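You operate a simulated robot arm through the tools that you are given. There is no shell and no other tool. Be economical: measure what you need, move in short steps, check, and stop when the job is done.

You are at the controls of a simulated two-armed robot. One attempt, no reset.

Task
Pick up the blue carton from the fourth board from the bottom of the middle rack with one hand, pass it to the other hand and put it on the top board of the middle rack. Take the red carton from the top board of the middle rack and put it on the speaker bench. Fetch the yellow felt wiper and set it on the repair bench. Take the 6 mm cream carton from the fourth board from the bottom of the corner rack and leave it on the orange bay. Fetch the white carton from the record bench and set it on the fourth board from the bottom of the corner rack. Turn the cabinet level dial to 4. Open the tape deck door. The order is free. Set down upright: white carton.

It is judged by the outcome, as a careful person would: the job done as asked, and still so three seconds after it is handed in. It fails if anything else is knocked over, pushed out of place, dropped, spilled or broken.

Robot
Two 7-joint arms with four-finger grippers on one trunk, on a base that drives. Base frame: it is fixed to the floor where the robot stands at the start and does not move with it; the origin is under the middle of the robot, x ahead of it, y to its left, z up; the surface under the hand at the start is at about z = 0.92. Lengths are in m, angles in degrees, forces in N, time in s.
The left shoulder is at the start at [0.04, 0.181, 1.304], the right one opposite. With the tool pointing down near the work surface each hand reaches from about 0.3 to 0.82 m from the robot's upright axis, wherever it stands, measured 20 degrees to its own side. Places, roughly: cabinet level dial [-1.8, -3, 0.9]; cream carton [0.5, -2.5, 1.25]; fourth board of the corner rack [0.6, -1.9, 1.3]; orange bay [0.4, 1.3, 0.8]; repair bench [-1.1, -0.1, 0.8]; speaker bench [-2, -3.1, 0.8]; tape deck door [-1.1, 0.5, 0.9]; top board of the middle rack [0.6, -0.2, 1.7]; white carton [-0.5, -3, 0.75]; yellow felt wiper (6x9x5 cm) [0.5, -2.6, 0.9]. Payload 3.67 kg a hand.
Tool frame (each hand has its own): the origin (TCP) lies between the finger pads and is the grasp point; the fingertips stand 0.028 m ahead of it; z points along the fingers, y is the line along which they close. Largest opening 0.112 m; the body of the gripper starts 0.073 m behind the TCP.
Orientation is told as [roll, pitch, yaw] about the base's x, y, z axes, in that order, counted from this pose: with the fingers straight down and closing along the base's y, the tool's x points along the base's -x, its y along +y and its z along -z.

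Tools
- The arms move only by the tool step_arm. It takes "left_series", "right_series" or both (then of equal length, played together; a hand with none holds still); each is a list of rows, each a list of 7 numbers: the turn, a rotation vector about the base's x, y, z in units of 60 degrees (1.0 is 60 degrees), then the shift along the base's x, y, z in units of 100 mm (1.0 is 100 mm), then the finger opening in m, from 0 to 0.112. In form: [[rx, ry, rz, tx, ty, tz, grip], ...]. A call has 1 to 10 rows; each row is the pose to reach, as a shift and turn from the pose commanded when the call began. A call with a number of a shift or a turn outside -1 to 1 is refused whole. Each row takes 0.2 s and may step no farther than 0.05 m and 8.6 degrees from the row before; otherwise, or with a gripper value out of range, the whole call is refused. Where a pose cannot be reached the arm comes as near as it can. A force on the tool above 40 N (or 10 N above the force at the start of the call, whichever is more), or a blocked arm, ends the call early, and 0.2 s more pass. The fingers move at their own pace and stop on an object; they squeeze with about 33 N. The grip force told is the motor's: it shows also when the fingers shut on nothing. Time passes only in rows, and 0.2 s behind the last, so rows that repeat a pose let the fingers close. The reply holds the time, the measured pose of the TCP, the force on the tool along the base axes, the opening and the grip force, in the units named above and with some noise, with the torque about the TCP (base axes, N m) and any sound that the robot's microphone picked up.
- Cameras (640 x 400 px; columns grow to the right, rows downward): "scene" is now at [0.0826, 0.0696, 1.5601]; the picture's right is [0.74, -0.68, -0.00], its down [-0.21, -0.23, -0.95] and it looks along [0.64, 0.70, -0.31] (base axes); focal length 214 px, centre (320, 200). "left" rides on the left gripper at [0.06, 0.018, -0.104] in its tool frame; the picture's right is [-0.29, 0.96, 0.00], its down [-0.80, -0.24, -0.55] and it looks along [-0.53, -0.16, 0.83] (tool axes); focal length 234 px, centre (320, 200). "right" rides on the right gripper at [0.06, -0.018, -0.104] in its tool frame; the picture's right is [0.29, 0.96, 0.00], its down [-0.80, 0.24, -0.55] and it looks along [-0.53, 0.16, 0.83] (tool axes); focal length 234 px, centre (320, 200). There is no depth. A picture from a camera that has moved, and an enlarged one, comes with that camera's place and axes in the base frame and with its lens.
- grab_frame(camera): a new picture of that camera. No time passes.
- slide_trunk(by): slides the trunk up (or, below 0, down) by that many m; the arms and the scene camera ride with it, the base frame stays. It gives what a move gives, with no picture.
- roll_base(legs): drives the robot by 1 to 6 legs, each [ahead, left, turn to the left] in m, m and degrees, along the robot's own axes; the way and the turn of a leg run together, so that a leg with both is an arc; at most 1.5 m and 180 degrees a leg. The arms and the cameras ride along, it lands a little off, and it stops where it bumps. It gives what a move gives.
- turn_head(pan, tilt): turns the head with the scene camera to pan (to the left, within 86 degrees either way) and tilt (down, from -29 to 69), counted from straight ahead of the robot. It gives what a move gives.
- zoom(camera, box): a new picture of the part [left, top, right, bottom] of that camera's present view, enlarged. No time passes.
- sign_off(): hands the job in; it is judged then, once.

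Work in short steps. Places have to be worked out from the pictures, the camera data and where the tool is seen: move nearer, look again, correct. Check each grasp and each placing, and mend what went wrong. You have 196 turns and 176 pictures in all, those below and enlarged ones among them. Open the grippers and draw the arms clear of the work before you hand the job in, unless the task says otherwise.

The tools are called after "Call:" as a command line: name --argument value ..., lists and objects as JSON in quotes. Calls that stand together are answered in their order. step_arm: Moves the arms, as the interface text tells. Its arguments: {"type":"object","properties":{"left_series":{"type":"array"},"right_series":{"type":"array"}},"required":[]} The other tools are called the same way: slide_trunk (by) slides the trunk up or down; roll_base (legs) drives the base; turn_head (pan, tilt) turns the head that bears the scene camera; grab_frame (camera) takes a picture; zoom (camera, box) takes an enlarged picture of a part of a camera's view; sign_off () hands the job in.

At the start:

```text
t: 0.0
left_position: [0.326, 0.3883, 0.9992]
left_orientation: [0.0, 0.0, 0.1]
left_ft_force: [-0.2, -0.6, 0.1]
left_wrist_torque: [0.0, -0.04, -0.02]
left_gripper_width: 0.112
left_grasp_force: 0.0
right_position: [0.5067, 0.0062, 1.0004]
right_orientation: [0.0, -0.1, 0.0]
right_ft_force: [0.4, 0.3, -0.6]
right_wrist_torque: [-0.01, 0.0, 0.01]
right_gripper_width: 0.112
right_grasp_force: 0.0
trunk travel left (down, up): [-0.425, 0.089]
robot x, y, heading: [-0.0021, -0.0008, 0.0]
head pan, tilt: [47.5, 17.9]
```

scene: 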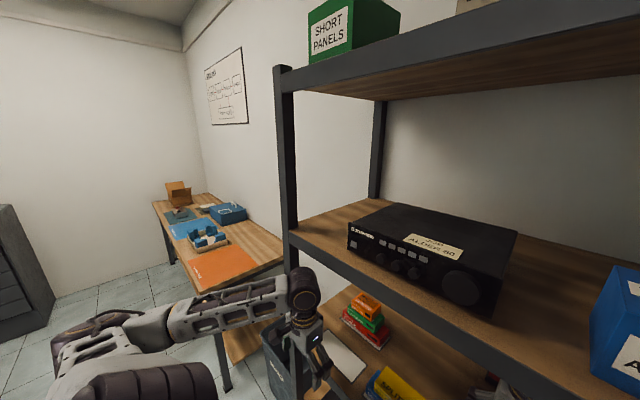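
right: 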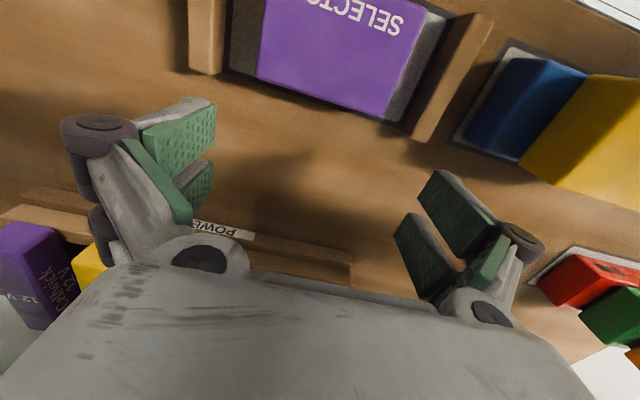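
left: 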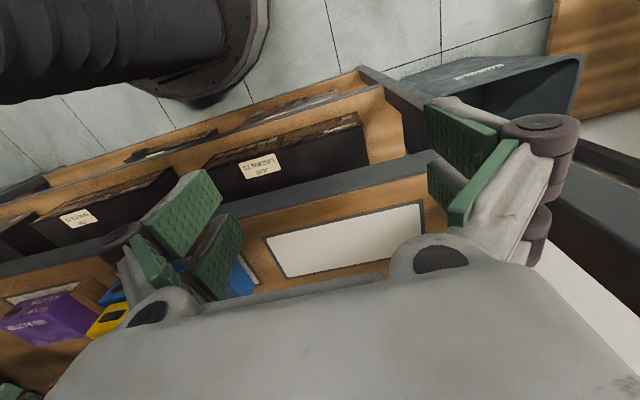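

The right hand is above a rack board. I look straight ahead to see the middle rack first.

Call:
turn_head --pan 0 --tilt 10

Call:
grab_frame --camera "scene"

```text
t: 1.1
left_position: [0.3237, 0.3886, 0.9995]
left_orientation: [0.0, 0.0, 0.0]
left_ft_force: [-0.4, 0.1, -0.5]
left_wrist_torque: [-0.02, 0.03, 0.03]
left_gripper_width: 0.1121
left_grasp_force: 0.1
right_position: [0.5063, 0.0061, 1.0001]
right_orientation: [0.0, 0.0, -0.1]
right_ft_force: [0.7, -0.5, 0.3]
right_wrist_torque: [-0.03, 0.04, -0.03]
right_gripper_width: 0.1118
right_grasp_force: 0.0
trunk travel left (down, up): [-0.425, 0.089]
robot x, y, heading: [0.003, 0.001, -0.1]
head pan, tilt: [0.0, 10.0]
```

```text
172 pictures are left
camera scene: at [0.1126, 0.0009, 1.573], right [0.0, -1.0, 0.0], down [-0.17, 0.0, -0.98], along [0.98, 0.0, -0.17], focal length 214 px, centre (320, 200)
```

scene: 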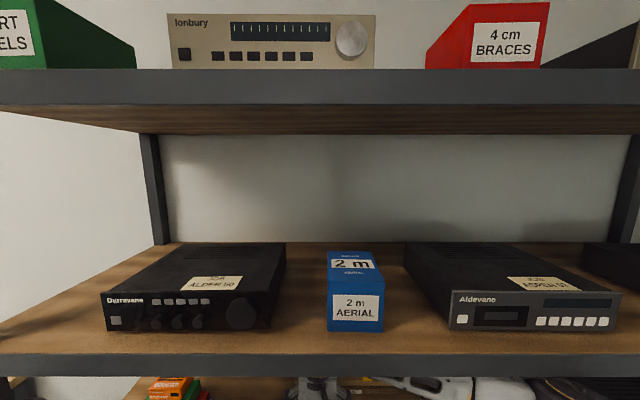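

The blue carton is on the board ahead of me, red on the top board. The right hand is under board 4, so before moving I look down at it.

Call:
turn_head --pan 0 --tilt 60

Call:
grab_frame --camera "scene"

```text
t: 2.3
left_position: [0.3241, 0.3886, 0.999]
left_orientation: [0.0, 0.0, 0.0]
left_ft_force: [-0.1, 0.1, 0.3]
left_wrist_torque: [0.0, -0.03, 0.02]
left_gripper_width: 0.112
left_grasp_force: 0.1
right_position: [0.5056, 0.0061, 1.0001]
right_orientation: [0.1, -0.1, 0.0]
right_ft_force: [-0.4, -0.7, -0.9]
right_wrist_torque: [0.01, -0.02, 0.03]
right_gripper_width: 0.112
right_grasp_force: 0.1
trunk travel left (down, up): [-0.425, 0.089]
robot x, y, heading: [0.0023, -0.0015, -0.2]
head pan, tilt: [0.0, 60.0]
```

```text
171 pictures are left
camera scene: at [0.0863, 0.0008, 1.4987], right [0.0, -1.0, 0.0], down [-0.87, 0.0, -0.5], along [0.5, 0.0, -0.87], focal length 214 px, centre (320, 200)
```

scene: 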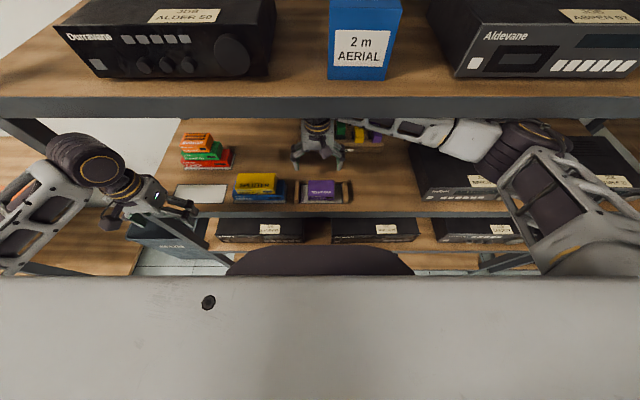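

Path back out is clear (the items below are low). I drive straight back 0.3 m so that both arms leave the rack.

Call:
roll_base --legs '[[-0.3, 0, 0]]'

Call:
turn_head --pan 0 --tilt 5

Call:
grab_frame --camera "scene"

```text
t: 4.5
left_position: [0.0202, 0.3877, 0.9986]
left_orientation: [0.0, 0.0, -0.3]
left_ft_force: [-1.0, 0.8, -0.1]
left_wrist_torque: [0.0, 0.0, 0.04]
left_gripper_width: 0.1122
left_grasp_force: 0.1
right_position: [0.1998, 0.0038, 0.9992]
right_orientation: [0.1, 0.0, -0.3]
right_ft_force: [-0.9, -0.1, 0.0]
right_wrist_torque: [-0.02, -0.02, 0.01]
right_gripper_width: 0.112
right_grasp_force: 0.0
trunk travel left (down, up): [-0.425, 0.089]
robot x, y, heading: [-0.3102, 0.0037, -0.1]
head pan, tilt: [0.0, 60.0]
```

```text
t: 5.7
left_position: [0.02, 0.3888, 0.9991]
left_orientation: [-0.1, 0.0, -0.2]
left_ft_force: [-0.6, 0.1, -0.7]
left_wrist_torque: [0.01, 0.02, 0.07]
left_gripper_width: 0.1121
left_grasp_force: 0.0
right_position: [0.2006, 0.0038, 1.0007]
right_orientation: [-0.1, 0.0, -0.3]
right_ft_force: [-0.3, -0.1, 0.6]
right_wrist_torque: [-0.02, -0.01, 0.02]
right_gripper_width: 0.1123
right_grasp_force: 0.0
trunk travel left (down, up): [-0.425, 0.089]
robot x, y, heading: [-0.3044, 0.002, -0.5]
head pan, tilt: [0.0, 5.0]
```

```text
170 pictures are left
camera scene: at [-0.1957, 0.0009, 1.5811], right [-0.01, -1.0, 0.0], down [-0.09, 0.0, -1.0], along [1.0, -0.01, -0.09], focal length 214 px, centre (320, 200)
```

scene: 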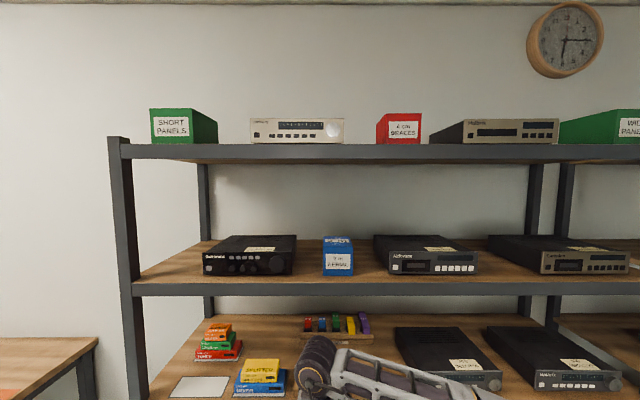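

Clear of the rack. I zoom on the blue and red cartons to measure them.

Call:
zoom --camera "scene" --box '[280, 90, 440, 290]'

```text
2.00 times, centred on (360, 190) of scene
camera zoom: at [-0.1957, 0.0009, 1.5811], right [-0.01, -1.0, 0.0], down [-0.09, 0.0, -1.0], along [1.0, -0.01, -0.09], focal length 429 px, centre (240, 220)
```

zoom: 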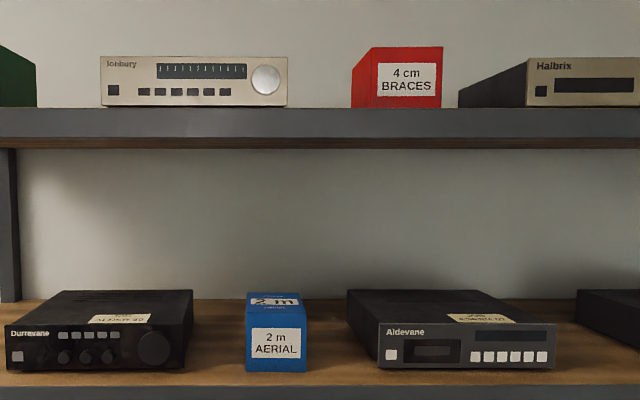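

Blue is about 9×9×10 cm, centre ≈(0.47,-0.06,1.345) on a board at z≈1.295 whose edge is x≈0.385; red ≈(0.46,-0.246,1.72) on the top board at z≈1.675. I raise the trunk and tip the right hand forward.

Call:
slide_trunk --by 0.085

Call:
step_arm --right_series '[[0, -0.125, 0, 0, 0, 0.125, 0.112], [0, -0.25, 0, 0, 0, 0.25, 0.112], [0, -0.375, 0, 0, 0, 0.375, 0.112], [0, -0.5, 0, 0, 0, 0.5, 0.112], [0, -0.625, 0, 0, 0, 0.625, 0.112], [0, -0.75, 0, 0, 0, 0.75, 0.112], [0, -0.875, 0, 0, 0, 0.875, 0.112], [0, -1, 0, 0, 0, 1, 0.112]]'

Call:
step_arm --right_series '[[0, 0, 0, -0.1, -0.2, 0.33, 0.112], [0, 0, 0, -0.2, -0.4, 0.67, 0.112], [0, 0, 0, -0.3, -0.6, 1, 0.112]]'

Call:
step_arm --right_series '[[0, 0, 0, 0, 0, 0.4, 0.112], [0, 0, 0, 0, 0, 0.8, 0.112], [0, 0, 0, 0, 0, 1, 0.112]]'

Call:
grab_frame --camera "scene"

Call:
grab_frame --camera "right"

```text
t: 6.9
left_position: [0.02, 0.3885, 1.0853]
left_orientation: [0.1, -0.1, -0.3]
left_ft_force: [-1.1, -0.7, 0.2]
left_wrist_torque: [-0.01, 0.0, -0.03]
left_gripper_width: 0.1121
left_grasp_force: 0.0
right_position: [0.2004, 0.0044, 1.084]
right_orientation: [0.0, 0.1, -0.2]
right_ft_force: [0.7, -0.1, 0.8]
right_wrist_torque: [0.02, -0.02, 0.02]
right_gripper_width: 0.1118
right_grasp_force: 0.0
trunk travel left (down, up): [-0.51, 0.004]
robot x, y, heading: [-0.3094, 0.0005, -0.3]
head pan, tilt: [0.0, 5.0]
```

```text
t: 8.7
left_position: [0.0206, 0.3881, 1.0838]
left_orientation: [0.0, -0.1, -0.3]
left_ft_force: [0.4, -0.5, -0.2]
left_wrist_torque: [0.0, -0.01, 0.07]
left_gripper_width: 0.1123
left_grasp_force: 0.0
right_position: [0.1999, 0.0044, 1.1847]
right_orientation: [0.6, -60.1, -0.7]
right_ft_force: [-0.4, -0.2, 0.4]
right_wrist_torque: [0.0, -0.02, 0.02]
right_gripper_width: 0.1119
right_grasp_force: 0.1
trunk travel left (down, up): [-0.51, 0.004]
robot x, y, heading: [-0.3062, -0.0023, -0.2]
head pan, tilt: [0.0, 5.0]
```

```text
t: 9.5
left_position: [0.0204, 0.3869, 1.0856]
left_orientation: [0.0, 0.0, -0.2]
left_ft_force: [-0.1, 0.7, -0.2]
left_wrist_torque: [0.02, 0.01, 0.01]
left_gripper_width: 0.1124
left_grasp_force: 0.1
right_position: [0.1672, -0.0575, 1.2841]
right_orientation: [0.7, -60.0, -0.6]
right_ft_force: [-0.8, 0.0, -0.7]
right_wrist_torque: [0.05, -0.01, 0.01]
right_gripper_width: 0.1119
right_grasp_force: 0.0
trunk travel left (down, up): [-0.51, 0.004]
robot x, y, heading: [-0.3073, -0.001, -0.4]
head pan, tilt: [0.0, 5.0]
```

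```text
t: 10.3
left_position: [0.0204, 0.389, 1.0847]
left_orientation: [-0.1, -0.1, -0.3]
left_ft_force: [-0.7, 0.2, 0.9]
left_wrist_torque: [-0.02, -0.01, 0.01]
left_gripper_width: 0.1117
left_grasp_force: 0.2
right_position: [0.1684, -0.0552, 1.3849]
right_orientation: [0.5, -59.8, -0.7]
right_ft_force: [0.2, 1.6, 0.2]
right_wrist_torque: [0.02, 0.02, 0.02]
right_gripper_width: 0.1117
right_grasp_force: 0.2
trunk travel left (down, up): [-0.51, 0.004]
robot x, y, heading: [-0.3085, -0.0024, -0.5]
head pan, tilt: [0.0, 5.0]
```

```text
168 pictures are left
camera scene: at [-0.195, 0.0012, 1.6657], right [-0.01, -1.0, 0.0], down [-0.09, 0.0, -1.0], along [1.0, -0.01, -0.09], focal length 214 px, centre (320, 200)
```

scene: 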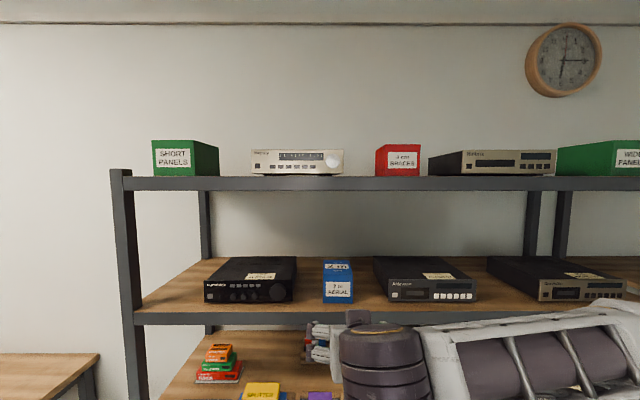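

```text
167 pictures are left
camera right: at [0.0481, -0.0746, 1.3846], right [-0.14, 0.96, -0.24], down [-0.08, 0.24, 0.97], along [0.99, 0.16, 0.04], focal length 234 px, centre (320, 200)
```

right: 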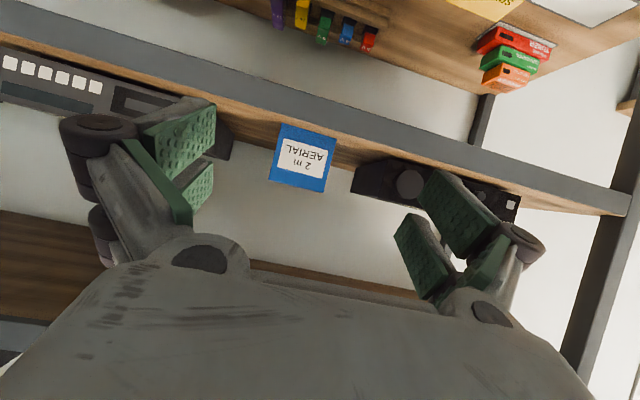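

Right camera confirms blue spans y −0.102…−0.012, front x≈0.428. I drive 0.13 m ahead, keeping the fingers in front of the board.

Call:
roll_base --legs '[[0.13, 0, 0]]'

Call:
grab_frame --camera "right"

```text
t: 11.6
left_position: [0.1489, 0.3878, 1.0847]
left_orientation: [0.0, -0.1, -0.2]
left_ft_force: [-0.9, 0.7, 0.2]
left_wrist_torque: [-0.01, -0.02, 0.02]
left_gripper_width: 0.1119
left_grasp_force: 0.0
right_position: [0.298, -0.056, 1.386]
right_orientation: [0.6, -60.1, -0.6]
right_ft_force: [-0.4, -0.5, 0.4]
right_wrist_torque: [0.04, -0.01, 0.01]
right_gripper_width: 0.1119
right_grasp_force: 0.0
trunk travel left (down, up): [-0.51, 0.004]
robot x, y, heading: [-0.1759, -0.0038, -0.0]
head pan, tilt: [0.0, 5.0]
```

```text
166 pictures are left
camera right: at [0.1772, -0.0749, 1.3851], right [-0.14, 0.96, -0.25], down [-0.08, 0.24, 0.97], along [0.99, 0.16, 0.05], focal length 234 px, centre (320, 200)
```

right: 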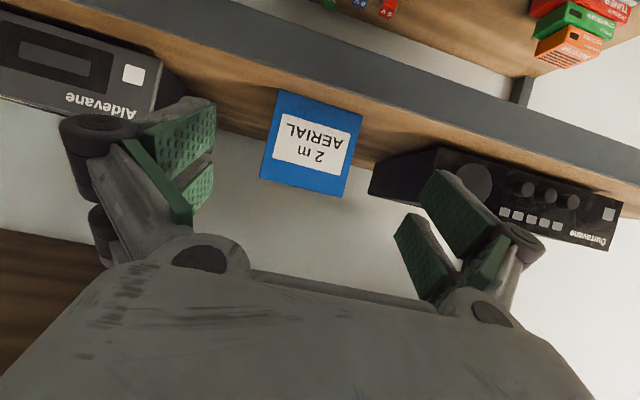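

Box is centred at y≈−0.058, front x≈0.44; the hand is lined up. I advance 0.175 m in two calls and close.

Call:
step_arm --right_series '[[0, 0, 0, 0.35, -0.01, -0.15, 0.112], [0, 0, 0, 0.7, -0.02, -0.3, 0.112], [0, 0, 0, 1, -0.02, -0.34, 0.112]]'

Call:
step_arm --right_series '[[0, 0, 0, 0.25, 0, 0, 0.112], [0, 0, 0, 0.5, 0, 0, 0.112], [0, 0, 0, 0.75, 0, 0, 0.112], [0, 0, 0, 0.75, 0, 0, 0.06], [0, 0, 0, 0.75, 0, 0, 0.06], [0, 0, 0, 0.75, 0, 0, 0.06]]'

Call:
grab_frame --camera "right"

```text
t: 12.4
left_position: [0.151, 0.3873, 1.084]
left_orientation: [0.0, 0.1, -0.2]
left_ft_force: [0.1, -0.3, 0.0]
left_wrist_torque: [-0.02, 0.04, 0.01]
left_gripper_width: 0.1122
left_grasp_force: 0.0
right_position: [0.4015, -0.057, 1.3516]
right_orientation: [0.5, -60.0, -0.5]
right_ft_force: [0.1, -0.1, -0.3]
right_wrist_torque: [-0.01, 0.05, 0.02]
right_gripper_width: 0.112
right_grasp_force: 0.0
trunk travel left (down, up): [-0.51, 0.004]
robot x, y, heading: [-0.1747, -0.0014, 0.1]
head pan, tilt: [0.0, 5.0]
```

```text
t: 13.8
left_position: [0.1493, 0.3879, 1.0848]
left_orientation: [0.0, -0.1, -0.2]
left_ft_force: [0.1, -0.2, -0.1]
left_wrist_torque: [0.03, 0.01, 0.0]
left_gripper_width: 0.112
left_grasp_force: 0.0
right_position: [0.4747, -0.0583, 1.3554]
right_orientation: [0.6, -60.2, -0.5]
right_ft_force: [0.0, -1.4, 12.9]
right_wrist_torque: [-0.32, -0.03, -0.22]
right_gripper_width: 0.0918
right_grasp_force: 32.7
trunk travel left (down, up): [-0.51, 0.004]
robot x, y, heading: [-0.175, -0.001, 0.1]
head pan, tilt: [0.0, 5.0]
```

```text
165 pictures are left
camera right: at [0.3539, -0.0775, 1.3533], right [-0.14, 0.96, -0.25], down [-0.09, 0.23, 0.97], along [0.99, 0.16, 0.05], focal length 234 px, centre (320, 200)
```

right: 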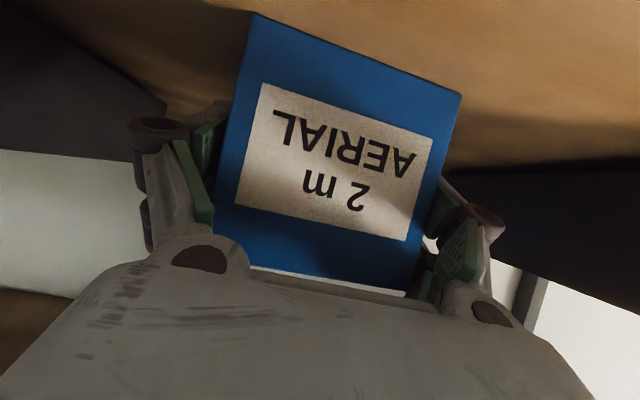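

Gripped at 92 mm. Lift 3 cm and draw it out.

Call:
step_arm --right_series '[[0, 0, 0, 0, 0, 0.15, 0.06], [0, 0, 0, 0, 0, 0.35, 0.06], [0, 0, 0, -0.3, 0, 0.35, 0.06], [0, 0, 0, -0.65, 0, 0.35, 0.06], [0, 0, 0, -1, 0, 0.35, 0.06]]'

Call:
step_arm --right_series '[[0, 0, 0, -0.4, 0, 0, 0.06], [0, 0, 0, -0.7, 0, 0, 0.06], [0, 0, 0, -1, 0, 0, 0.06]]'

Call:
grab_frame --camera "scene"

```text
t: 15.0
left_position: [0.1494, 0.3868, 1.0857]
left_orientation: [0.1, 0.0, -0.2]
left_ft_force: [-1.1, -0.5, -0.5]
left_wrist_torque: [-0.01, 0.01, 0.0]
left_gripper_width: 0.1121
left_grasp_force: 0.0
right_position: [0.3731, -0.06, 1.3864]
right_orientation: [0.5, -60.2, -0.6]
right_ft_force: [-0.1, 0.6, -1.7]
right_wrist_torque: [0.03, 0.07, -0.01]
right_gripper_width: 0.0898
right_grasp_force: 33.2
trunk travel left (down, up): [-0.51, 0.004]
robot x, y, heading: [-0.1754, -0.0052, 0.1]
head pan, tilt: [0.0, 5.0]
```

```text
t: 15.8
left_position: [0.1509, 0.3878, 1.0849]
left_orientation: [0.0, 0.1, -0.1]
left_ft_force: [-0.2, 0.3, -0.1]
left_wrist_torque: [0.0, 0.01, -0.02]
left_gripper_width: 0.1122
left_grasp_force: 0.0
right_position: [0.2727, -0.0584, 1.3845]
right_orientation: [0.5, -60.0, -0.5]
right_ft_force: [0.2, 0.2, -2.3]
right_wrist_torque: [-0.01, 0.07, -0.02]
right_gripper_width: 0.09
right_grasp_force: 33.0
trunk travel left (down, up): [-0.51, 0.004]
robot x, y, heading: [-0.1752, 0.0008, -0.1]
head pan, tilt: [0.0, 5.0]
```

```text
164 pictures are left
camera scene: at [-0.0641, 0.0006, 1.6657], right [0.0, -1.0, 0.0], down [-0.09, 0.0, -1.0], along [1.0, 0.0, -0.09], focal length 214 px, centre (320, 200)
```

scene: 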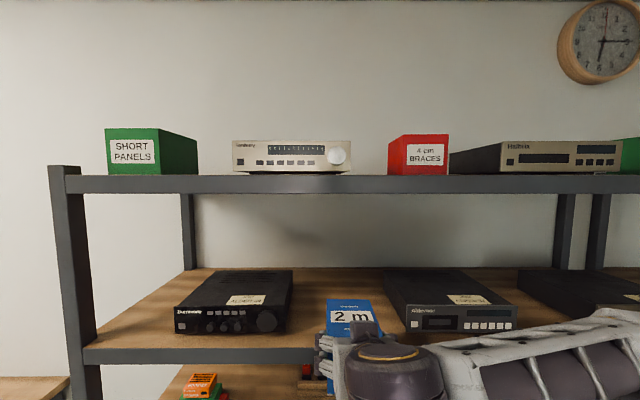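

Box is out, ~0.2 kg. Now I turn the right hand to point left (yaw +90) while preparing the left hand to point right (yaw −90), both tipped 60°.

Call:
step_arm --left_series '[[0, -0.125, 0, 0, 0, 0.125, 0.112], [0, -0.25, 0, 0, 0, 0.25, 0.112], [0, -0.375, 0, 0, 0, 0.375, 0.112], [0, -0.5, 0, 0, 0, 0.5, 0.112], [0, -0.625, 0, 0, 0, 0.625, 0.112], [0, -0.75, 0, 0, 0, 0.75, 0.112], [0, -0.875, 0, 0, 0, 0.875, 0.112], [0, -1, 0, 0, 0, 1, 0.112]]' --right_series '[[0, 0, 0.125, -0.05, 0, 0, 0.06], [0, 0, 0.25, -0.1, 0, 0, 0.06], [0, 0, 0.375, -0.15, 0, 0, 0.06], [0, 0, 0.5, -0.2, 0, 0, 0.06], [0, 0, 0.625, -0.25, 0, 0, 0.06], [0, 0, 0.75, -0.3, 0, 0, 0.06], [0, 0, 0.875, -0.35, 0, 0, 0.06], [0, 0, 1, -0.4, 0, 0, 0.06]]'

Call:
step_arm --left_series '[[0, 0, -0.125, 0, 0, 0.125, 0.112], [0, 0, -0.25, 0, 0, 0.25, 0.112], [0, 0, -0.375, 0, 0, 0.375, 0.112], [0, 0, -0.5, 0, 0, 0.5, 0.112], [0, 0, -0.625, 0, 0, 0.625, 0.112], [0, 0, -0.75, 0, 0, 0.75, 0.112], [0, 0, -0.875, 0, 0, 0.875, 0.112], [0, 0, -1, 0, 0, 1, 0.112]]' --right_series '[[0, 0, 0.125, 0, 0, 0, 0.06], [0, 0, 0.25, 0, 0, 0, 0.06], [0, 0, 0.375, 0, 0, 0, 0.06], [0, 0, 0.5, 0, 0, 0, 0.06], [0, 0, 0.5, 0, 0, 0, 0.06], [0, 0, 0.5, 0, 0, 0, 0.06], [0, 0, 0.5, 0, 0, 0, 0.06], [0, 0, 0.5, 0, 0, 0, 0.06]]'

Call:
step_arm --left_series '[[0, 0, -0.125, 0.2, 0, 0.25, 0.112], [0, 0, -0.25, 0.4, 0, 0.5, 0.112], [0, 0, -0.375, 0.6, 0, 0.75, 0.112], [0, 0, -0.5, 0.85, 0, 1, 0.112]]'

Call:
turn_head --pan 0 --tilt 40

Call:
grab_frame --camera "scene"

Call:
grab_frame --camera "left"

```text
t: 17.6
left_position: [0.1975, 0.4722, 1.1298]
left_orientation: [0.7, -60.2, -0.7]
left_ft_force: [0.0, -0.2, -0.2]
left_wrist_torque: [0.0, -0.03, 0.0]
left_gripper_width: 0.112
left_grasp_force: 0.1
left hand out of reach, approached as far as the arm can: row 2, 3, 4, 5, 6, 7, 8
right_position: [0.2332, -0.0596, 1.3867]
right_orientation: [0.5, -60.1, 59.5]
right_ft_force: [0.5, 0.5, -3.1]
right_wrist_torque: [0.03, 0.0, 0.0]
right_gripper_width: 0.0899
right_grasp_force: 33.1
right hand out of reach, approached as far as the arm can: row 2, 3, 4, 5, 6, 7
trunk travel left (down, up): [-0.51, 0.004]
robot x, y, heading: [-0.1756, -0.0017, -0.4]
head pan, tilt: [0.0, 5.0]
```

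```text
t: 19.4
left_position: [0.1999, 0.4774, 1.2267]
left_orientation: [0.3, -60.0, -60.4]
left_ft_force: [0.8, -0.3, 0.4]
left_wrist_torque: [-0.03, -0.01, 0.02]
left_gripper_width: 0.1118
left_grasp_force: 0.1
right_position: [0.2113, -0.0574, 1.4234]
right_orientation: [8.4, -58.4, 64.8]
right_ft_force: [-1.3, -1.0, -2.4]
right_wrist_torque: [-0.07, -0.01, 0.01]
right_gripper_width: 0.0898
right_grasp_force: 33.1
right hand out of reach, approached as far as the arm can: row 1, 2, 3, 4, 5, 6, 7, 8
trunk travel left (down, up): [-0.51, 0.004]
robot x, y, heading: [-0.1753, 0.0004, 0.1]
head pan, tilt: [0.0, 5.0]
```

```text
t: 20.4
left_position: [0.2868, 0.4792, 1.3273]
left_orientation: [0.1, -60.0, -90.4]
left_ft_force: [-0.2, 1.0, 1.9]
left_wrist_torque: [0.13, 0.0, -0.02]
left_gripper_width: 0.1118
left_grasp_force: 0.0
right_position: [0.213, -0.0558, 1.4229]
right_orientation: [8.5, -58.3, 64.8]
right_ft_force: [0.7, -0.5, -1.9]
right_wrist_torque: [-0.08, 0.02, 0.06]
right_gripper_width: 0.0898
right_grasp_force: 33.2
trunk travel left (down, up): [-0.51, 0.004]
robot x, y, heading: [-0.174, -0.0001, -0.4]
head pan, tilt: [0.0, 5.0]
```

```text
t: 21.4
left_position: [0.2852, 0.478, 1.3239]
left_orientation: [-0.2, -60.0, -89.9]
left_ft_force: [0.3, 0.6, 0.9]
left_wrist_torque: [-0.02, 0.02, -0.01]
left_gripper_width: 0.1116
left_grasp_force: 0.0
right_position: [0.2091, -0.0571, 1.4237]
right_orientation: [8.4, -58.4, 64.8]
right_ft_force: [-0.6, 0.0, -2.5]
right_wrist_torque: [-0.11, 0.06, -0.01]
right_gripper_width: 0.0898
right_grasp_force: 32.6
trunk travel left (down, up): [-0.51, 0.004]
robot x, y, heading: [-0.179, -0.0001, -0.5]
head pan, tilt: [0.0, 40.0]
```

```text
163 pictures are left
camera scene: at [-0.0711, 0.0005, 1.61], right [0.0, -1.0, 0.0], down [-0.64, 0.0, -0.77], along [0.77, 0.0, -0.64], focal length 214 px, centre (320, 200)
```

scene: 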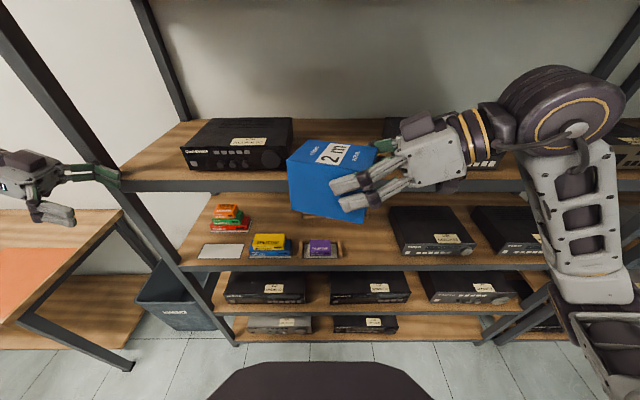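

```text
162 pictures are left
camera left: at [0.3049, 0.5982, 1.325], right [0.96, -0.15, 0.25], down [-0.24, 0.08, 0.97], along [-0.16, -0.99, 0.04], focal length 234 px, centre (320, 200)
```

left: 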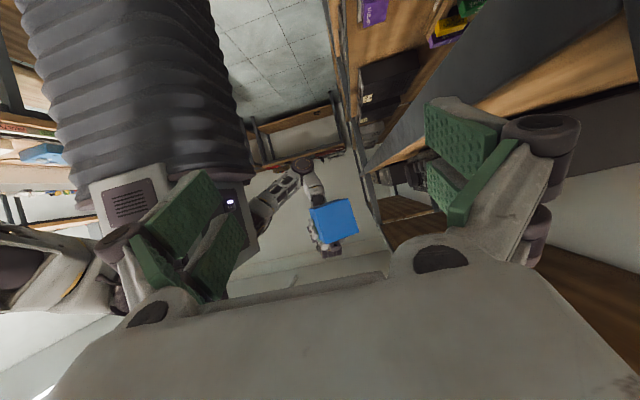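

The right hand could not get past yaw ~65 so close in. I back the base 0.2 m and stretch the right arm forward to gain room.

Call:
roll_base --legs '[[-0.2, 0, 0]]'

Call:
step_arm --right_series '[[0, 0, 0, 0.33, 0, -0.2, 0.06], [0, 0, 0, 0.66, 0, -0.4, 0.06], [0, 0, 0, 1, 0, -0.6, 0.06]]'

```text
t: 23.1
left_position: [0.0877, 0.4798, 1.3258]
left_orientation: [0.2, -60.0, -90.0]
left_ft_force: [-0.1, 0.3, 0.4]
left_wrist_torque: [-0.03, -0.01, -0.02]
left_gripper_width: 0.1119
left_grasp_force: 0.2
right_position: [0.0138, -0.0552, 1.4237]
right_orientation: [8.6, -58.4, 64.7]
right_ft_force: [-0.3, 0.1, -1.6]
right_wrist_torque: [-0.07, 0.05, 0.02]
right_gripper_width: 0.0901
right_grasp_force: 32.7
trunk travel left (down, up): [-0.51, 0.004]
robot x, y, heading: [-0.3738, 0.0034, 0.2]
head pan, tilt: [0.0, 40.0]
```

```text
t: 23.9
left_position: [0.0843, 0.4785, 1.3271]
left_orientation: [0.6, -60.0, -90.4]
left_ft_force: [0.1, -0.9, 0.3]
left_wrist_torque: [0.04, -0.01, 0.03]
left_gripper_width: 0.1119
left_grasp_force: 0.0
right_position: [0.0174, -0.0553, 1.4199]
right_orientation: [8.9, -58.4, 64.1]
right_ft_force: [-0.1, 0.3, -2.4]
right_wrist_torque: [-0.05, 0.0, -0.03]
right_gripper_width: 0.0897
right_grasp_force: 33.5
right hand out of reach, approached as far as the arm can: row 1, 2, 3
trunk travel left (down, up): [-0.51, 0.004]
robot x, y, heading: [-0.3733, -0.001, 0.0]
head pan, tilt: [0.0, 40.0]
```

It seems to hold the unreachable yaw-90 as the commanded pose. I undo 30° of yaw while moving forward.

Call:
step_arm --right_series '[[0, 0, -0.14, 0, 0, 0, 0.06], [0, 0, -0.28, 0, 0, 0, 0.06], [0, 0, -0.42, 0, 0, 0, 0.06], [0, 0, -0.55, 0, 0, 0, 0.06], [0, 0, -0.69, 0, 0, 0, 0.06], [0, 0, -0.83, 0, 0, 0, 0.06]]'

```text
t: 25.2
left_position: [0.0857, 0.4813, 1.3261]
left_orientation: [0.4, -60.1, -90.3]
left_ft_force: [0.5, -0.5, -0.1]
left_wrist_torque: [-0.05, 0.0, 0.02]
left_gripper_width: 0.112
left_grasp_force: 0.1
right_position: [0.0409, -0.0352, 1.4388]
right_orientation: [8.1, -58.3, 15.0]
right_ft_force: [0.5, 0.6, -2.6]
right_wrist_torque: [-0.03, 0.07, 0.01]
right_gripper_width: 0.0897
right_grasp_force: 32.7
right hand out of reach, approached as far as the arm can: row 2, 3, 4, 5, 6
trunk travel left (down, up): [-0.51, 0.004]
robot x, y, heading: [-0.3751, -0.0001, -0.1]
head pan, tilt: [0.0, 40.0]
```

Call:
step_arm --right_series '[[0, 0, 0, 0.33, -0.1, -0.3, 0.06], [0, 0, 0, 0.66, -0.2, -0.6, 0.06], [0, 0, 0, 1, -0.3, -0.9, 0.06]]'

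Call:
step_arm --right_series '[[0, 0, 0.125, 0.1, 0, 0, 0.06], [0, 0, 0.25, 0.2, 0, 0, 0.06], [0, 0, 0.375, 0.3, 0, 0, 0.06], [0, 0, 0.5, 0.4, 0, 0, 0.06], [0, 0, 0.625, 0.5, 0, 0, 0.06], [0, 0, 0.75, 0.6, 0, 0, 0.06], [0, 0, 0.875, 0.7, 0, 0, 0.06], [0, 0, 1, 0.8, 0, 0, 0.06]]'

```text
t: 26.1
left_position: [0.0856, 0.4788, 1.3268]
left_orientation: [0.1, -60.0, -90.2]
left_ft_force: [0.0, -0.7, -0.6]
left_wrist_torque: [0.0, 0.0, -0.04]
left_gripper_width: 0.1119
left_grasp_force: 0.0
right_position: [0.1429, -0.0683, 1.3478]
right_orientation: [8.3, -58.6, 15.0]
right_ft_force: [0.9, 0.3, -2.1]
right_wrist_torque: [-0.06, 0.06, 0.02]
right_gripper_width: 0.0897
right_grasp_force: 32.7
trunk travel left (down, up): [-0.51, 0.004]
robot x, y, heading: [-0.3761, -0.0016, -0.3]
head pan, tilt: [0.0, 40.0]
```

```text
t: 27.9
left_position: [0.0857, 0.4792, 1.3282]
left_orientation: [0.4, -60.0, -90.5]
left_ft_force: [0.1, -0.5, -1.0]
left_wrist_torque: [-0.02, -0.01, -0.01]
left_gripper_width: 0.112
left_grasp_force: 0.1
right_position: [0.1236, 0.0094, 1.3526]
right_orientation: [10.2, -62.2, 55.5]
right_ft_force: [0.9, -0.3, 2.8]
right_wrist_torque: [-0.31, 0.14, 0.02]
right_gripper_width: 0.09
right_grasp_force: 32.5
right hand out of reach, approached as far as the arm can: row 5, 6, 7, 8
trunk travel left (down, up): [-0.51, 0.004]
robot x, y, heading: [-0.3753, 0.001, -0.3]
head pan, tilt: [0.0, 40.0]
```

Joint limits stop yaw near 55°. New plan: right hand goes back to yaw 0 (box upright), and the left hand will take the box from above with fingers down, gripping the same side faces farther back. I rotate both.

Call:
step_arm --right_series '[[0, 0, -0.13, 0, -0.05, 0, 0.06], [0, 0, -0.26, 0, -0.1, 0, 0.06], [0, 0, -0.39, 0, -0.15, 0, 0.06], [0, 0, -0.52, 0, -0.2, 0, 0.06], [0, 0, -0.65, 0, -0.25, 0, 0.06], [0, 0, -0.79, 0, -0.3, 0, 0.06], [0, 0, -0.925, 0, -0.3, 0, 0.06]]' --left_series '[[0, 0, 0.125, 0, 0, 0.2, 0.112], [0, 0, 0.25, 0, 0, 0.4, 0.112], [0, 0, 0.375, 0, 0, 0.6, 0.112], [0, 0, 0.5, 0, 0, 0.8, 0.112], [0, 0, 0.625, 0, 0, 1, 0.112], [0, 0, 0.75, 0, 0, 1, 0.112], [0, 0, 0.875, 0, 0, 1, 0.112]]'

Call:
step_arm --right_series '[[-0.04, 0.02, -0.07, 0, 0, 0, 0.06], [-0.085, 0.037, -0.147, 0, 0, 0, 0.06], [-0.085, 0.037, -0.147, 0, 0, 0, 0.06], [-0.085, 0.037, -0.147, 0, 0, 0, 0.06], [-0.085, 0.037, -0.147, 0, 0, 0, 0.06]]' --left_series '[[0, 0, 0.125, 0.2, 0, 0.2, 0.112], [0, 0, 0.25, 0.4, 0, 0.4, 0.112], [0, 0, 0.375, 0.6, 0, 0.6, 0.112], [0, 0, 0.5, 0.8, 0, 0.8, 0.112], [0, 0, 0.625, 1, 0, 0.8, 0.112]]'

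Call:
step_arm --left_series '[[0, 0.125, 0, 0, -0.125, 0.125, 0.112], [0, 0.25, 0, 0, -0.25, 0.25, 0.112], [0, 0.375, 0, 0, -0.375, 0.375, 0.112], [0, 0.5, 0, 0, -0.5, 0.5, 0.112], [0, 0.625, 0, 0, -0.625, 0.625, 0.112], [0, 0.75, 0, 0, -0.75, 0.75, 0.112], [0, 0.875, 0, 0, -0.875, 0.875, 0.112], [0, 1, 0, 0, -1, 1, 0.112]]'

Call:
grab_frame --camera "scene"

```text
t: 29.4
left_position: [0.0851, 0.48, 1.4274]
left_orientation: [0.2, -60.1, -37.6]
left_ft_force: [0.2, 0.5, 0.4]
left_wrist_torque: [0.01, -0.01, -0.01]
left_gripper_width: 0.1119
left_grasp_force: 0.1
right_position: [0.1218, -0.021, 1.3549]
right_orientation: [9.6, -62.3, 0.6]
right_ft_force: [0.1, -0.5, -1.9]
right_wrist_torque: [-0.05, 0.09, 0.01]
right_gripper_width: 0.0898
right_grasp_force: 33.2
trunk travel left (down, up): [-0.51, 0.004]
robot x, y, heading: [-0.3769, -0.0038, -0.2]
head pan, tilt: [0.0, 40.0]
```

```text
t: 30.6
left_position: [0.1857, 0.4791, 1.5082]
left_orientation: [0.3, -59.9, 0.0]
left_ft_force: [1.5, -0.2, 0.0]
left_wrist_torque: [0.0, 0.0, -0.01]
left_gripper_width: 0.112
left_grasp_force: 0.1
right_position: [0.1226, -0.0209, 1.3539]
right_orientation: [-1.0, -60.0, 1.2]
right_ft_force: [0.1, -0.9, -2.1]
right_wrist_torque: [-0.02, 0.07, -0.03]
right_gripper_width: 0.0896
right_grasp_force: 32.5
trunk travel left (down, up): [-0.51, 0.004]
robot x, y, heading: [-0.3764, 0.0018, -0.2]
head pan, tilt: [0.0, 40.0]
```

```text
t: 32.6
left_position: [0.2223, 0.2979, 1.5181]
left_orientation: [-10.8, 6.8, -12.5]
left_ft_force: [-0.6, 1.6, 0.5]
left_wrist_torque: [-0.03, -0.04, 0.0]
left_gripper_width: 0.112
left_grasp_force: 0.1
right_position: [0.1173, -0.0205, 1.3548]
right_orientation: [-1.2, -60.1, 1.3]
right_ft_force: [-0.5, 0.1, -1.6]
right_wrist_torque: [-0.03, 0.03, 0.0]
right_gripper_width: 0.09
right_grasp_force: 33.3
trunk travel left (down, up): [-0.51, 0.004]
robot x, y, heading: [-0.3763, -0.0028, -0.0]
head pan, tilt: [0.0, 40.0]
stopped in row 8 (left hand): the arm was blocked; the commanded pose is now the measured one
```

```text
161 pictures are left
camera scene: at [-0.2745, 0.0027, 1.6102], right [0.0, -1.0, 0.0], down [-0.64, 0.0, -0.77], along [0.77, 0.0, -0.64], focal length 214 px, centre (320, 200)
```

scene: 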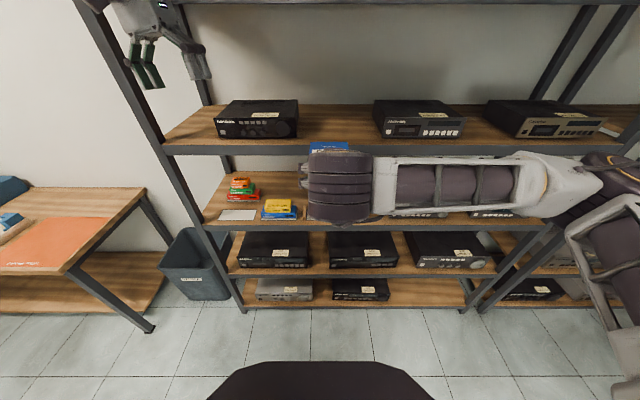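

The left arm got blocked. I tilt the head up to the left to see what it met.

Call:
turn_head --pan 30 --tilt 5

Call:
grab_frame --camera "scene"

Call:
grab_frame --camera "left"

```text
t: 33.7
left_position: [0.2273, 0.2958, 1.5179]
left_orientation: [-10.7, 6.9, -12.7]
left_ft_force: [-0.2, 0.0, 0.6]
left_wrist_torque: [0.02, 0.0, 0.0]
left_gripper_width: 0.1121
left_grasp_force: 0.1
right_position: [0.1235, -0.0221, 1.3529]
right_orientation: [-0.8, -60.1, 1.2]
right_ft_force: [0.4, -0.4, -1.2]
right_wrist_torque: [0.02, 0.09, -0.01]
right_gripper_width: 0.0897
right_grasp_force: 32.5
trunk travel left (down, up): [-0.51, 0.004]
robot x, y, heading: [-0.376, 0.001, -0.4]
head pan, tilt: [30.0, 5.0]
```

```text
160 pictures are left
camera scene: at [-0.2749, 0.0465, 1.6656], right [0.5, -0.87, 0.0], down [-0.08, -0.04, -1.0], along [0.86, 0.5, -0.09], focal length 214 px, centre (320, 200)
```

scene: 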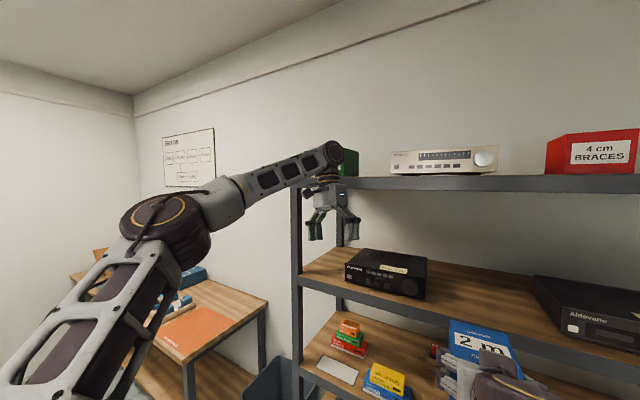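

```text
159 pictures are left
camera left: at [0.1904, 0.343, 1.6229], right [0.46, 0.86, -0.21], down [0.81, -0.32, 0.49], along [0.35, -0.4, -0.85], focal length 234 px, centre (320, 200)
```

left: 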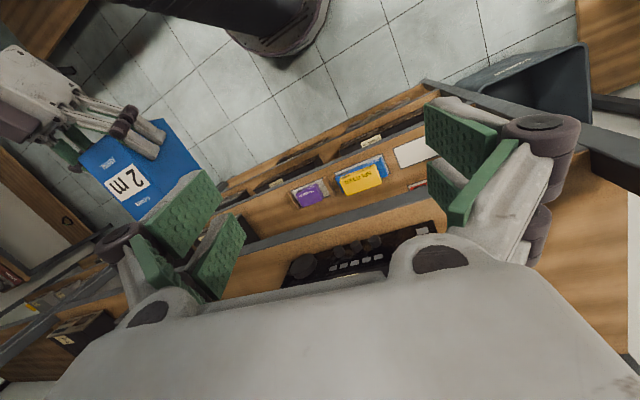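

No contact visible; it looks like an IK branch jump. I back away 0.12 m for room and test whether the left arm can hold fingers-down at top-board height.

Call:
roll_base --legs '[[-0.12, 0, 0]]'

Call:
step_arm --left_series '[[0.09, -0.05, 0.1, 0.2, 0, 0.33, 0.112], [0.18, -0.11, 0.21, 0.4, 0, 0.66, 0.112], [0.18, -0.11, 0.21, 0.6, 0, 1, 0.112]]'

Call:
step_arm --left_series '[[0, 0, 0, 0, -0.2, 0.4, 0.112], [0, 0, 0, 0, -0.4, 0.8, 0.112], [0, 0, 0, 0, -0.4, 1, 0.112]]'

Call:
step_arm --left_series '[[0, 0, 0, 0.2, -0.4, 0.2, 0.112], [0, 0, 0, 0.4, -0.6, 0.4, 0.112], [0, 0, 0, 0.4, -1, 0.5, 0.112]]'

Call:
grab_frame --camera "scene"

```text
t: 34.9
left_position: [0.1093, 0.2974, 1.5168]
left_orientation: [-10.7, 7.0, -12.7]
left_ft_force: [0.5, 0.9, -0.2]
left_wrist_torque: [0.0, 0.04, -0.02]
left_gripper_width: 0.1117
left_grasp_force: 0.1
right_position: [0.0028, -0.0209, 1.3523]
right_orientation: [-1.0, -59.9, 1.2]
right_ft_force: [1.3, -0.5, -1.7]
right_wrist_torque: [-0.03, 0.06, 0.03]
right_gripper_width: 0.0899
right_grasp_force: 33.1
trunk travel left (down, up): [-0.51, 0.004]
robot x, y, heading: [-0.4988, 0.0025, -0.1]
head pan, tilt: [30.0, 5.0]
```

```text
refused: row 2 steps farther than a row can; nothing moved
```

```text
t: 35.7
left_position: [0.0924, 0.2576, 1.5922]
left_orientation: [-10.8, 6.6, -12.7]
left_ft_force: [-0.1, 0.5, -0.8]
left_wrist_torque: [-0.09, 0.02, 0.02]
left_gripper_width: 0.1119
left_grasp_force: 0.0
left hand out of reach, approached as far as the arm can: row 2, 3
right_position: [0.0004, -0.0183, 1.3533]
right_orientation: [-1.2, -60.0, 1.5]
right_ft_force: [0.0, 0.9, -2.5]
right_wrist_torque: [-0.04, 0.06, -0.04]
right_gripper_width: 0.0898
right_grasp_force: 32.7
trunk travel left (down, up): [-0.51, 0.004]
robot x, y, heading: [-0.4986, -0.0, -0.1]
head pan, tilt: [30.0, 5.0]
```

```text
t: 36.5
left_position: [0.1023, 0.1679, 1.5956]
left_orientation: [-10.7, 6.5, -12.5]
left_ft_force: [0.2, 0.7, -0.3]
left_wrist_torque: [-0.01, 0.04, 0.0]
left_gripper_width: 0.112
left_grasp_force: 0.1
left hand out of reach, approached as far as the arm can: row 1, 2, 3
right_position: [0.0003, -0.02, 1.3542]
right_orientation: [-1.1, -60.0, 1.3]
right_ft_force: [-0.4, -0.3, -2.1]
right_wrist_torque: [-0.02, 0.06, -0.01]
right_gripper_width: 0.0898
right_grasp_force: 33.1
trunk travel left (down, up): [-0.51, 0.004]
robot x, y, heading: [-0.4976, 0.0023, -0.1]
head pan, tilt: [30.0, 5.0]
```

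```text
158 pictures are left
camera scene: at [-0.3974, 0.0488, 1.6657], right [0.5, -0.87, 0.0], down [-0.08, -0.04, -1.0], along [0.86, 0.5, -0.09], focal length 214 px, centre (320, 200)
```

scene: 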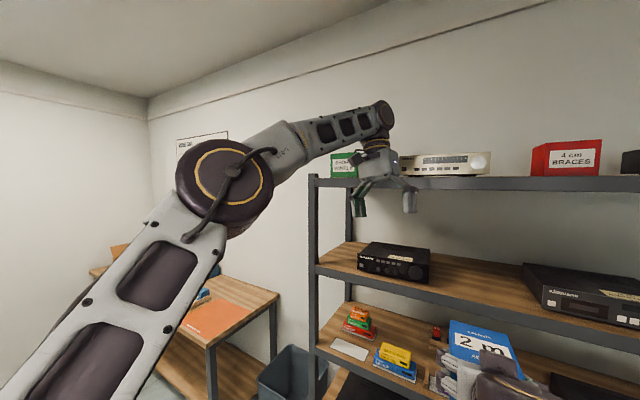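

Fingers-down tops out at z≈1.595, so the left must hold blue with a flatter (−60…−75°) grip. I'll put blue back on board 4 and re-grasp it with the right hand steeper. First move the left arm out of the way and raise the right.

Call:
step_arm --left_series '[[0, 0, 0, -0.2, 0.3, -0.3, 0.112], [0, 0, 0, -0.4, 0.6, -0.6, 0.112], [0, 0, 0, -0.6, 1, -0.9, 0.112]]' --right_series '[[0, 0, 0, 0, -0.13, 0.15, 0.06], [0, 0, 0, 0, -0.26, 0.3, 0.06], [0, 0, 0, 0, -0.38, 0.4, 0.06]]'

Call:
step_arm --left_series '[[0, 0, 0, -0.2, 0.3, -0.3, 0.112], [0, 0, 0, -0.4, 0.6, -0.6, 0.112], [0, 0, 0, -0.6, 1, -0.9, 0.112]]'

Call:
roll_base --legs '[[0.31, 0, 0]]'

Call:
turn_head --pan 0 --tilt 25

Call:
grab_frame --camera "scene"

```text
refused: row 3 steps farther than a row can; nothing moved
```

```text
refused: row 3 steps farther than a row can; nothing moved
```

```text
t: 38.2
left_position: [0.3148, 0.1694, 1.5981]
left_orientation: [-10.7, 8.6, -12.8]
left_ft_force: [-0.6, 1.0, 0.9]
left_wrist_torque: [-0.01, 0.0, 0.0]
left_gripper_width: 0.112
left_grasp_force: 0.1
right_position: [0.2247, -0.0193, 1.354]
right_orientation: [-1.1, -59.9, 1.4]
right_ft_force: [0.1, 0.2, -1.7]
right_wrist_torque: [0.01, 0.05, -0.01]
right_gripper_width: 0.09
right_grasp_force: 32.8
trunk travel left (down, up): [-0.51, 0.004]
robot x, y, heading: [-0.2717, 0.0008, 0.3]
head pan, tilt: [30.0, 5.0]
stopped in leg 1: the force on the tool passed its limit at 216 N (the readings are from after the stop); the commanded pose is now the measured one
```

```text
t: 39.2
left_position: [0.3149, 0.1688, 1.5988]
left_orientation: [-10.6, 8.5, -12.9]
left_ft_force: [-2.8, 1.6, 1.1]
left_wrist_torque: [-0.07, -0.33, 0.13]
left_gripper_width: 0.112
left_grasp_force: 0.0
right_position: [0.2262, -0.0186, 1.3536]
right_orientation: [-1.0, -59.9, 1.4]
right_ft_force: [0.9, -0.3, -1.9]
right_wrist_torque: [0.02, 0.08, -0.02]
right_gripper_width: 0.0895
right_grasp_force: 33.1
trunk travel left (down, up): [-0.51, 0.004]
robot x, y, heading: [-0.275, 0.0029, -0.0]
head pan, tilt: [0.0, 25.0]
```

```text
157 pictures are left
camera scene: at [-0.162, 0.0026, 1.6334], right [0.01, -1.0, 0.0], down [-0.42, 0.0, -0.91], along [0.91, 0.0, -0.42], focal length 214 px, centre (320, 200)
```

scene: 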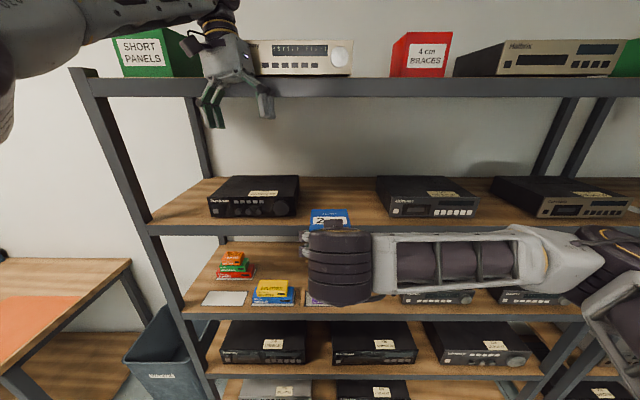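

My refused rows let the left hand nudge the top board's edge; the shelf items look unmoved. I back off 0.1 m, then move the left arm away.

Call:
roll_base --legs '[[-0.12, 0, 0]]'

Call:
step_arm --left_series '[[0, 0, 0, -0.2, 0.2, -0.2, 0.112], [0, 0, 0, -0.4, 0.4, -0.4, 0.112], [0, 0, 0, -0.5, 0.65, -0.7, 0.112], [0, 0, 0, -0.5, 0.9, -1, 0.112]]' --right_series '[[0, 0, 0, 0, -0.1, 0.1, 0.06], [0, 0, 0, 0, -0.2, 0.2, 0.06], [0, 0, 0, 0, -0.3, 0.3, 0.06], [0, 0, 0, 0, -0.39, 0.4, 0.06]]'

Call:
step_arm --left_series '[[0, 0, 0, 0, 0.2, -0.3, 0.112], [0, 0, 0, 0, 0.4, -0.6, 0.112], [0, 0, 0, 0, 0.6, -0.9, 0.112]]'

Call:
grab_frame --camera "scene"

```text
t: 40.5
left_position: [0.1994, 0.1706, 1.5959]
left_orientation: [-10.7, 8.8, -12.8]
left_ft_force: [-0.8, 0.1, -0.8]
left_wrist_torque: [0.0, 0.04, 0.0]
left_gripper_width: 0.112
left_grasp_force: 0.0
right_position: [0.1086, -0.0193, 1.3504]
right_orientation: [-1.1, -59.7, 1.3]
right_ft_force: [1.7, 0.3, -2.0]
right_wrist_torque: [-0.01, 0.07, 0.01]
right_gripper_width: 0.0897
right_grasp_force: 33.1
trunk travel left (down, up): [-0.51, 0.004]
robot x, y, heading: [-0.3935, 0.001, 0.2]
head pan, tilt: [0.0, 25.0]
```

```text
t: 41.5
left_position: [0.1428, 0.2605, 1.4974]
left_orientation: [-10.7, 8.6, -12.8]
left_ft_force: [0.6, 1.1, 0.7]
left_wrist_torque: [-0.02, -0.01, 0.02]
left_gripper_width: 0.1117
left_grasp_force: 0.1
right_position: [0.1064, -0.0566, 1.392]
right_orientation: [-1.1, -59.8, 1.5]
right_ft_force: [0.1, 0.6, -2.2]
right_wrist_torque: [-0.06, 0.08, 0.0]
right_gripper_width: 0.0897
right_grasp_force: 32.8
trunk travel left (down, up): [-0.51, 0.004]
robot x, y, heading: [-0.3919, 0.0008, 0.1]
head pan, tilt: [0.0, 25.0]
```

```text
t: 42.3
left_position: [0.1468, 0.3199, 1.4073]
left_orientation: [-10.7, 8.7, -12.8]
left_ft_force: [0.7, 0.3, -0.3]
left_wrist_torque: [-0.03, -0.01, 0.02]
left_gripper_width: 0.112
left_grasp_force: 0.1
right_position: [0.1077, -0.0573, 1.3927]
right_orientation: [-1.1, -59.8, 1.5]
right_ft_force: [1.6, 0.0, -2.0]
right_wrist_torque: [-0.04, 0.07, 0.01]
right_gripper_width: 0.09
right_grasp_force: 33.0
trunk travel left (down, up): [-0.51, 0.004]
robot x, y, heading: [-0.3916, -0.0031, 0.3]
head pan, tilt: [0.0, 25.0]
```

```text
156 pictures are left
camera scene: at [-0.28, 0.0026, 1.6332], right [0.01, -1.0, 0.0], down [-0.42, 0.0, -0.91], along [0.91, 0.0, -0.42], focal length 214 px, centre (320, 200)
```

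scene: 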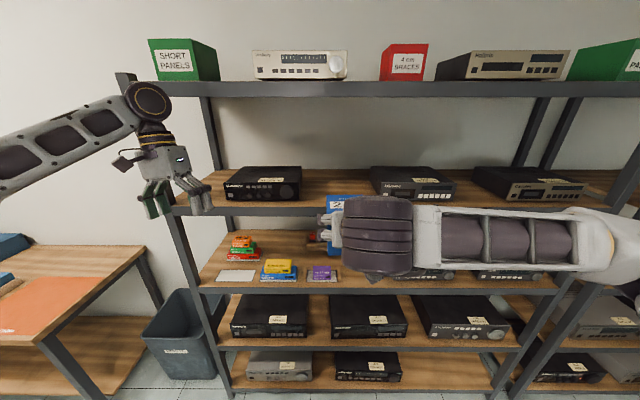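

Nothing on the shelves has moved. Pull the left hand back 0.1 m more, then drive 0.2 m forward.

Call:
step_arm --left_series '[[0, 0, 0, -0.3, 0.1, -0.3, 0.112], [0, 0, 0, -0.6, 0.2, -0.6, 0.112], [0, 0, 0, -1, 0.2, -0.8, 0.112]]'

Call:
roll_base --legs '[[0.2, 0, 0]]'

```text
t: 43.1
left_position: [0.0433, 0.3388, 1.3277]
left_orientation: [-10.7, 8.6, -12.8]
left_ft_force: [0.6, -0.4, -0.3]
left_wrist_torque: [0.0, -0.02, -0.03]
left_gripper_width: 0.1121
left_grasp_force: 0.0
right_position: [0.1048, -0.0582, 1.3933]
right_orientation: [-0.9, -59.8, 1.4]
right_ft_force: [-0.1, 0.0, -1.8]
right_wrist_torque: [-0.04, 0.05, -0.02]
right_gripper_width: 0.0898
right_grasp_force: 32.7
trunk travel left (down, up): [-0.51, 0.004]
robot x, y, heading: [-0.3926, 0.0016, 0.1]
head pan, tilt: [0.0, 25.0]
```

```text
t: 44.7
left_position: [0.2436, 0.3399, 1.328]
left_orientation: [-10.5, 8.6, -12.9]
left_ft_force: [-0.6, 0.7, 0.1]
left_wrist_torque: [-0.02, -0.06, 0.0]
left_gripper_width: 0.112
left_grasp_force: 0.1
right_position: [0.3043, -0.0578, 1.3942]
right_orientation: [-1.1, -60.0, 1.2]
right_ft_force: [-1.2, -0.9, -1.9]
right_wrist_torque: [0.02, 0.07, 0.02]
right_gripper_width: 0.0897
right_grasp_force: 32.8
trunk travel left (down, up): [-0.51, 0.004]
robot x, y, heading: [-0.1902, 0.0014, 0.3]
head pan, tilt: [0.0, 25.0]
```

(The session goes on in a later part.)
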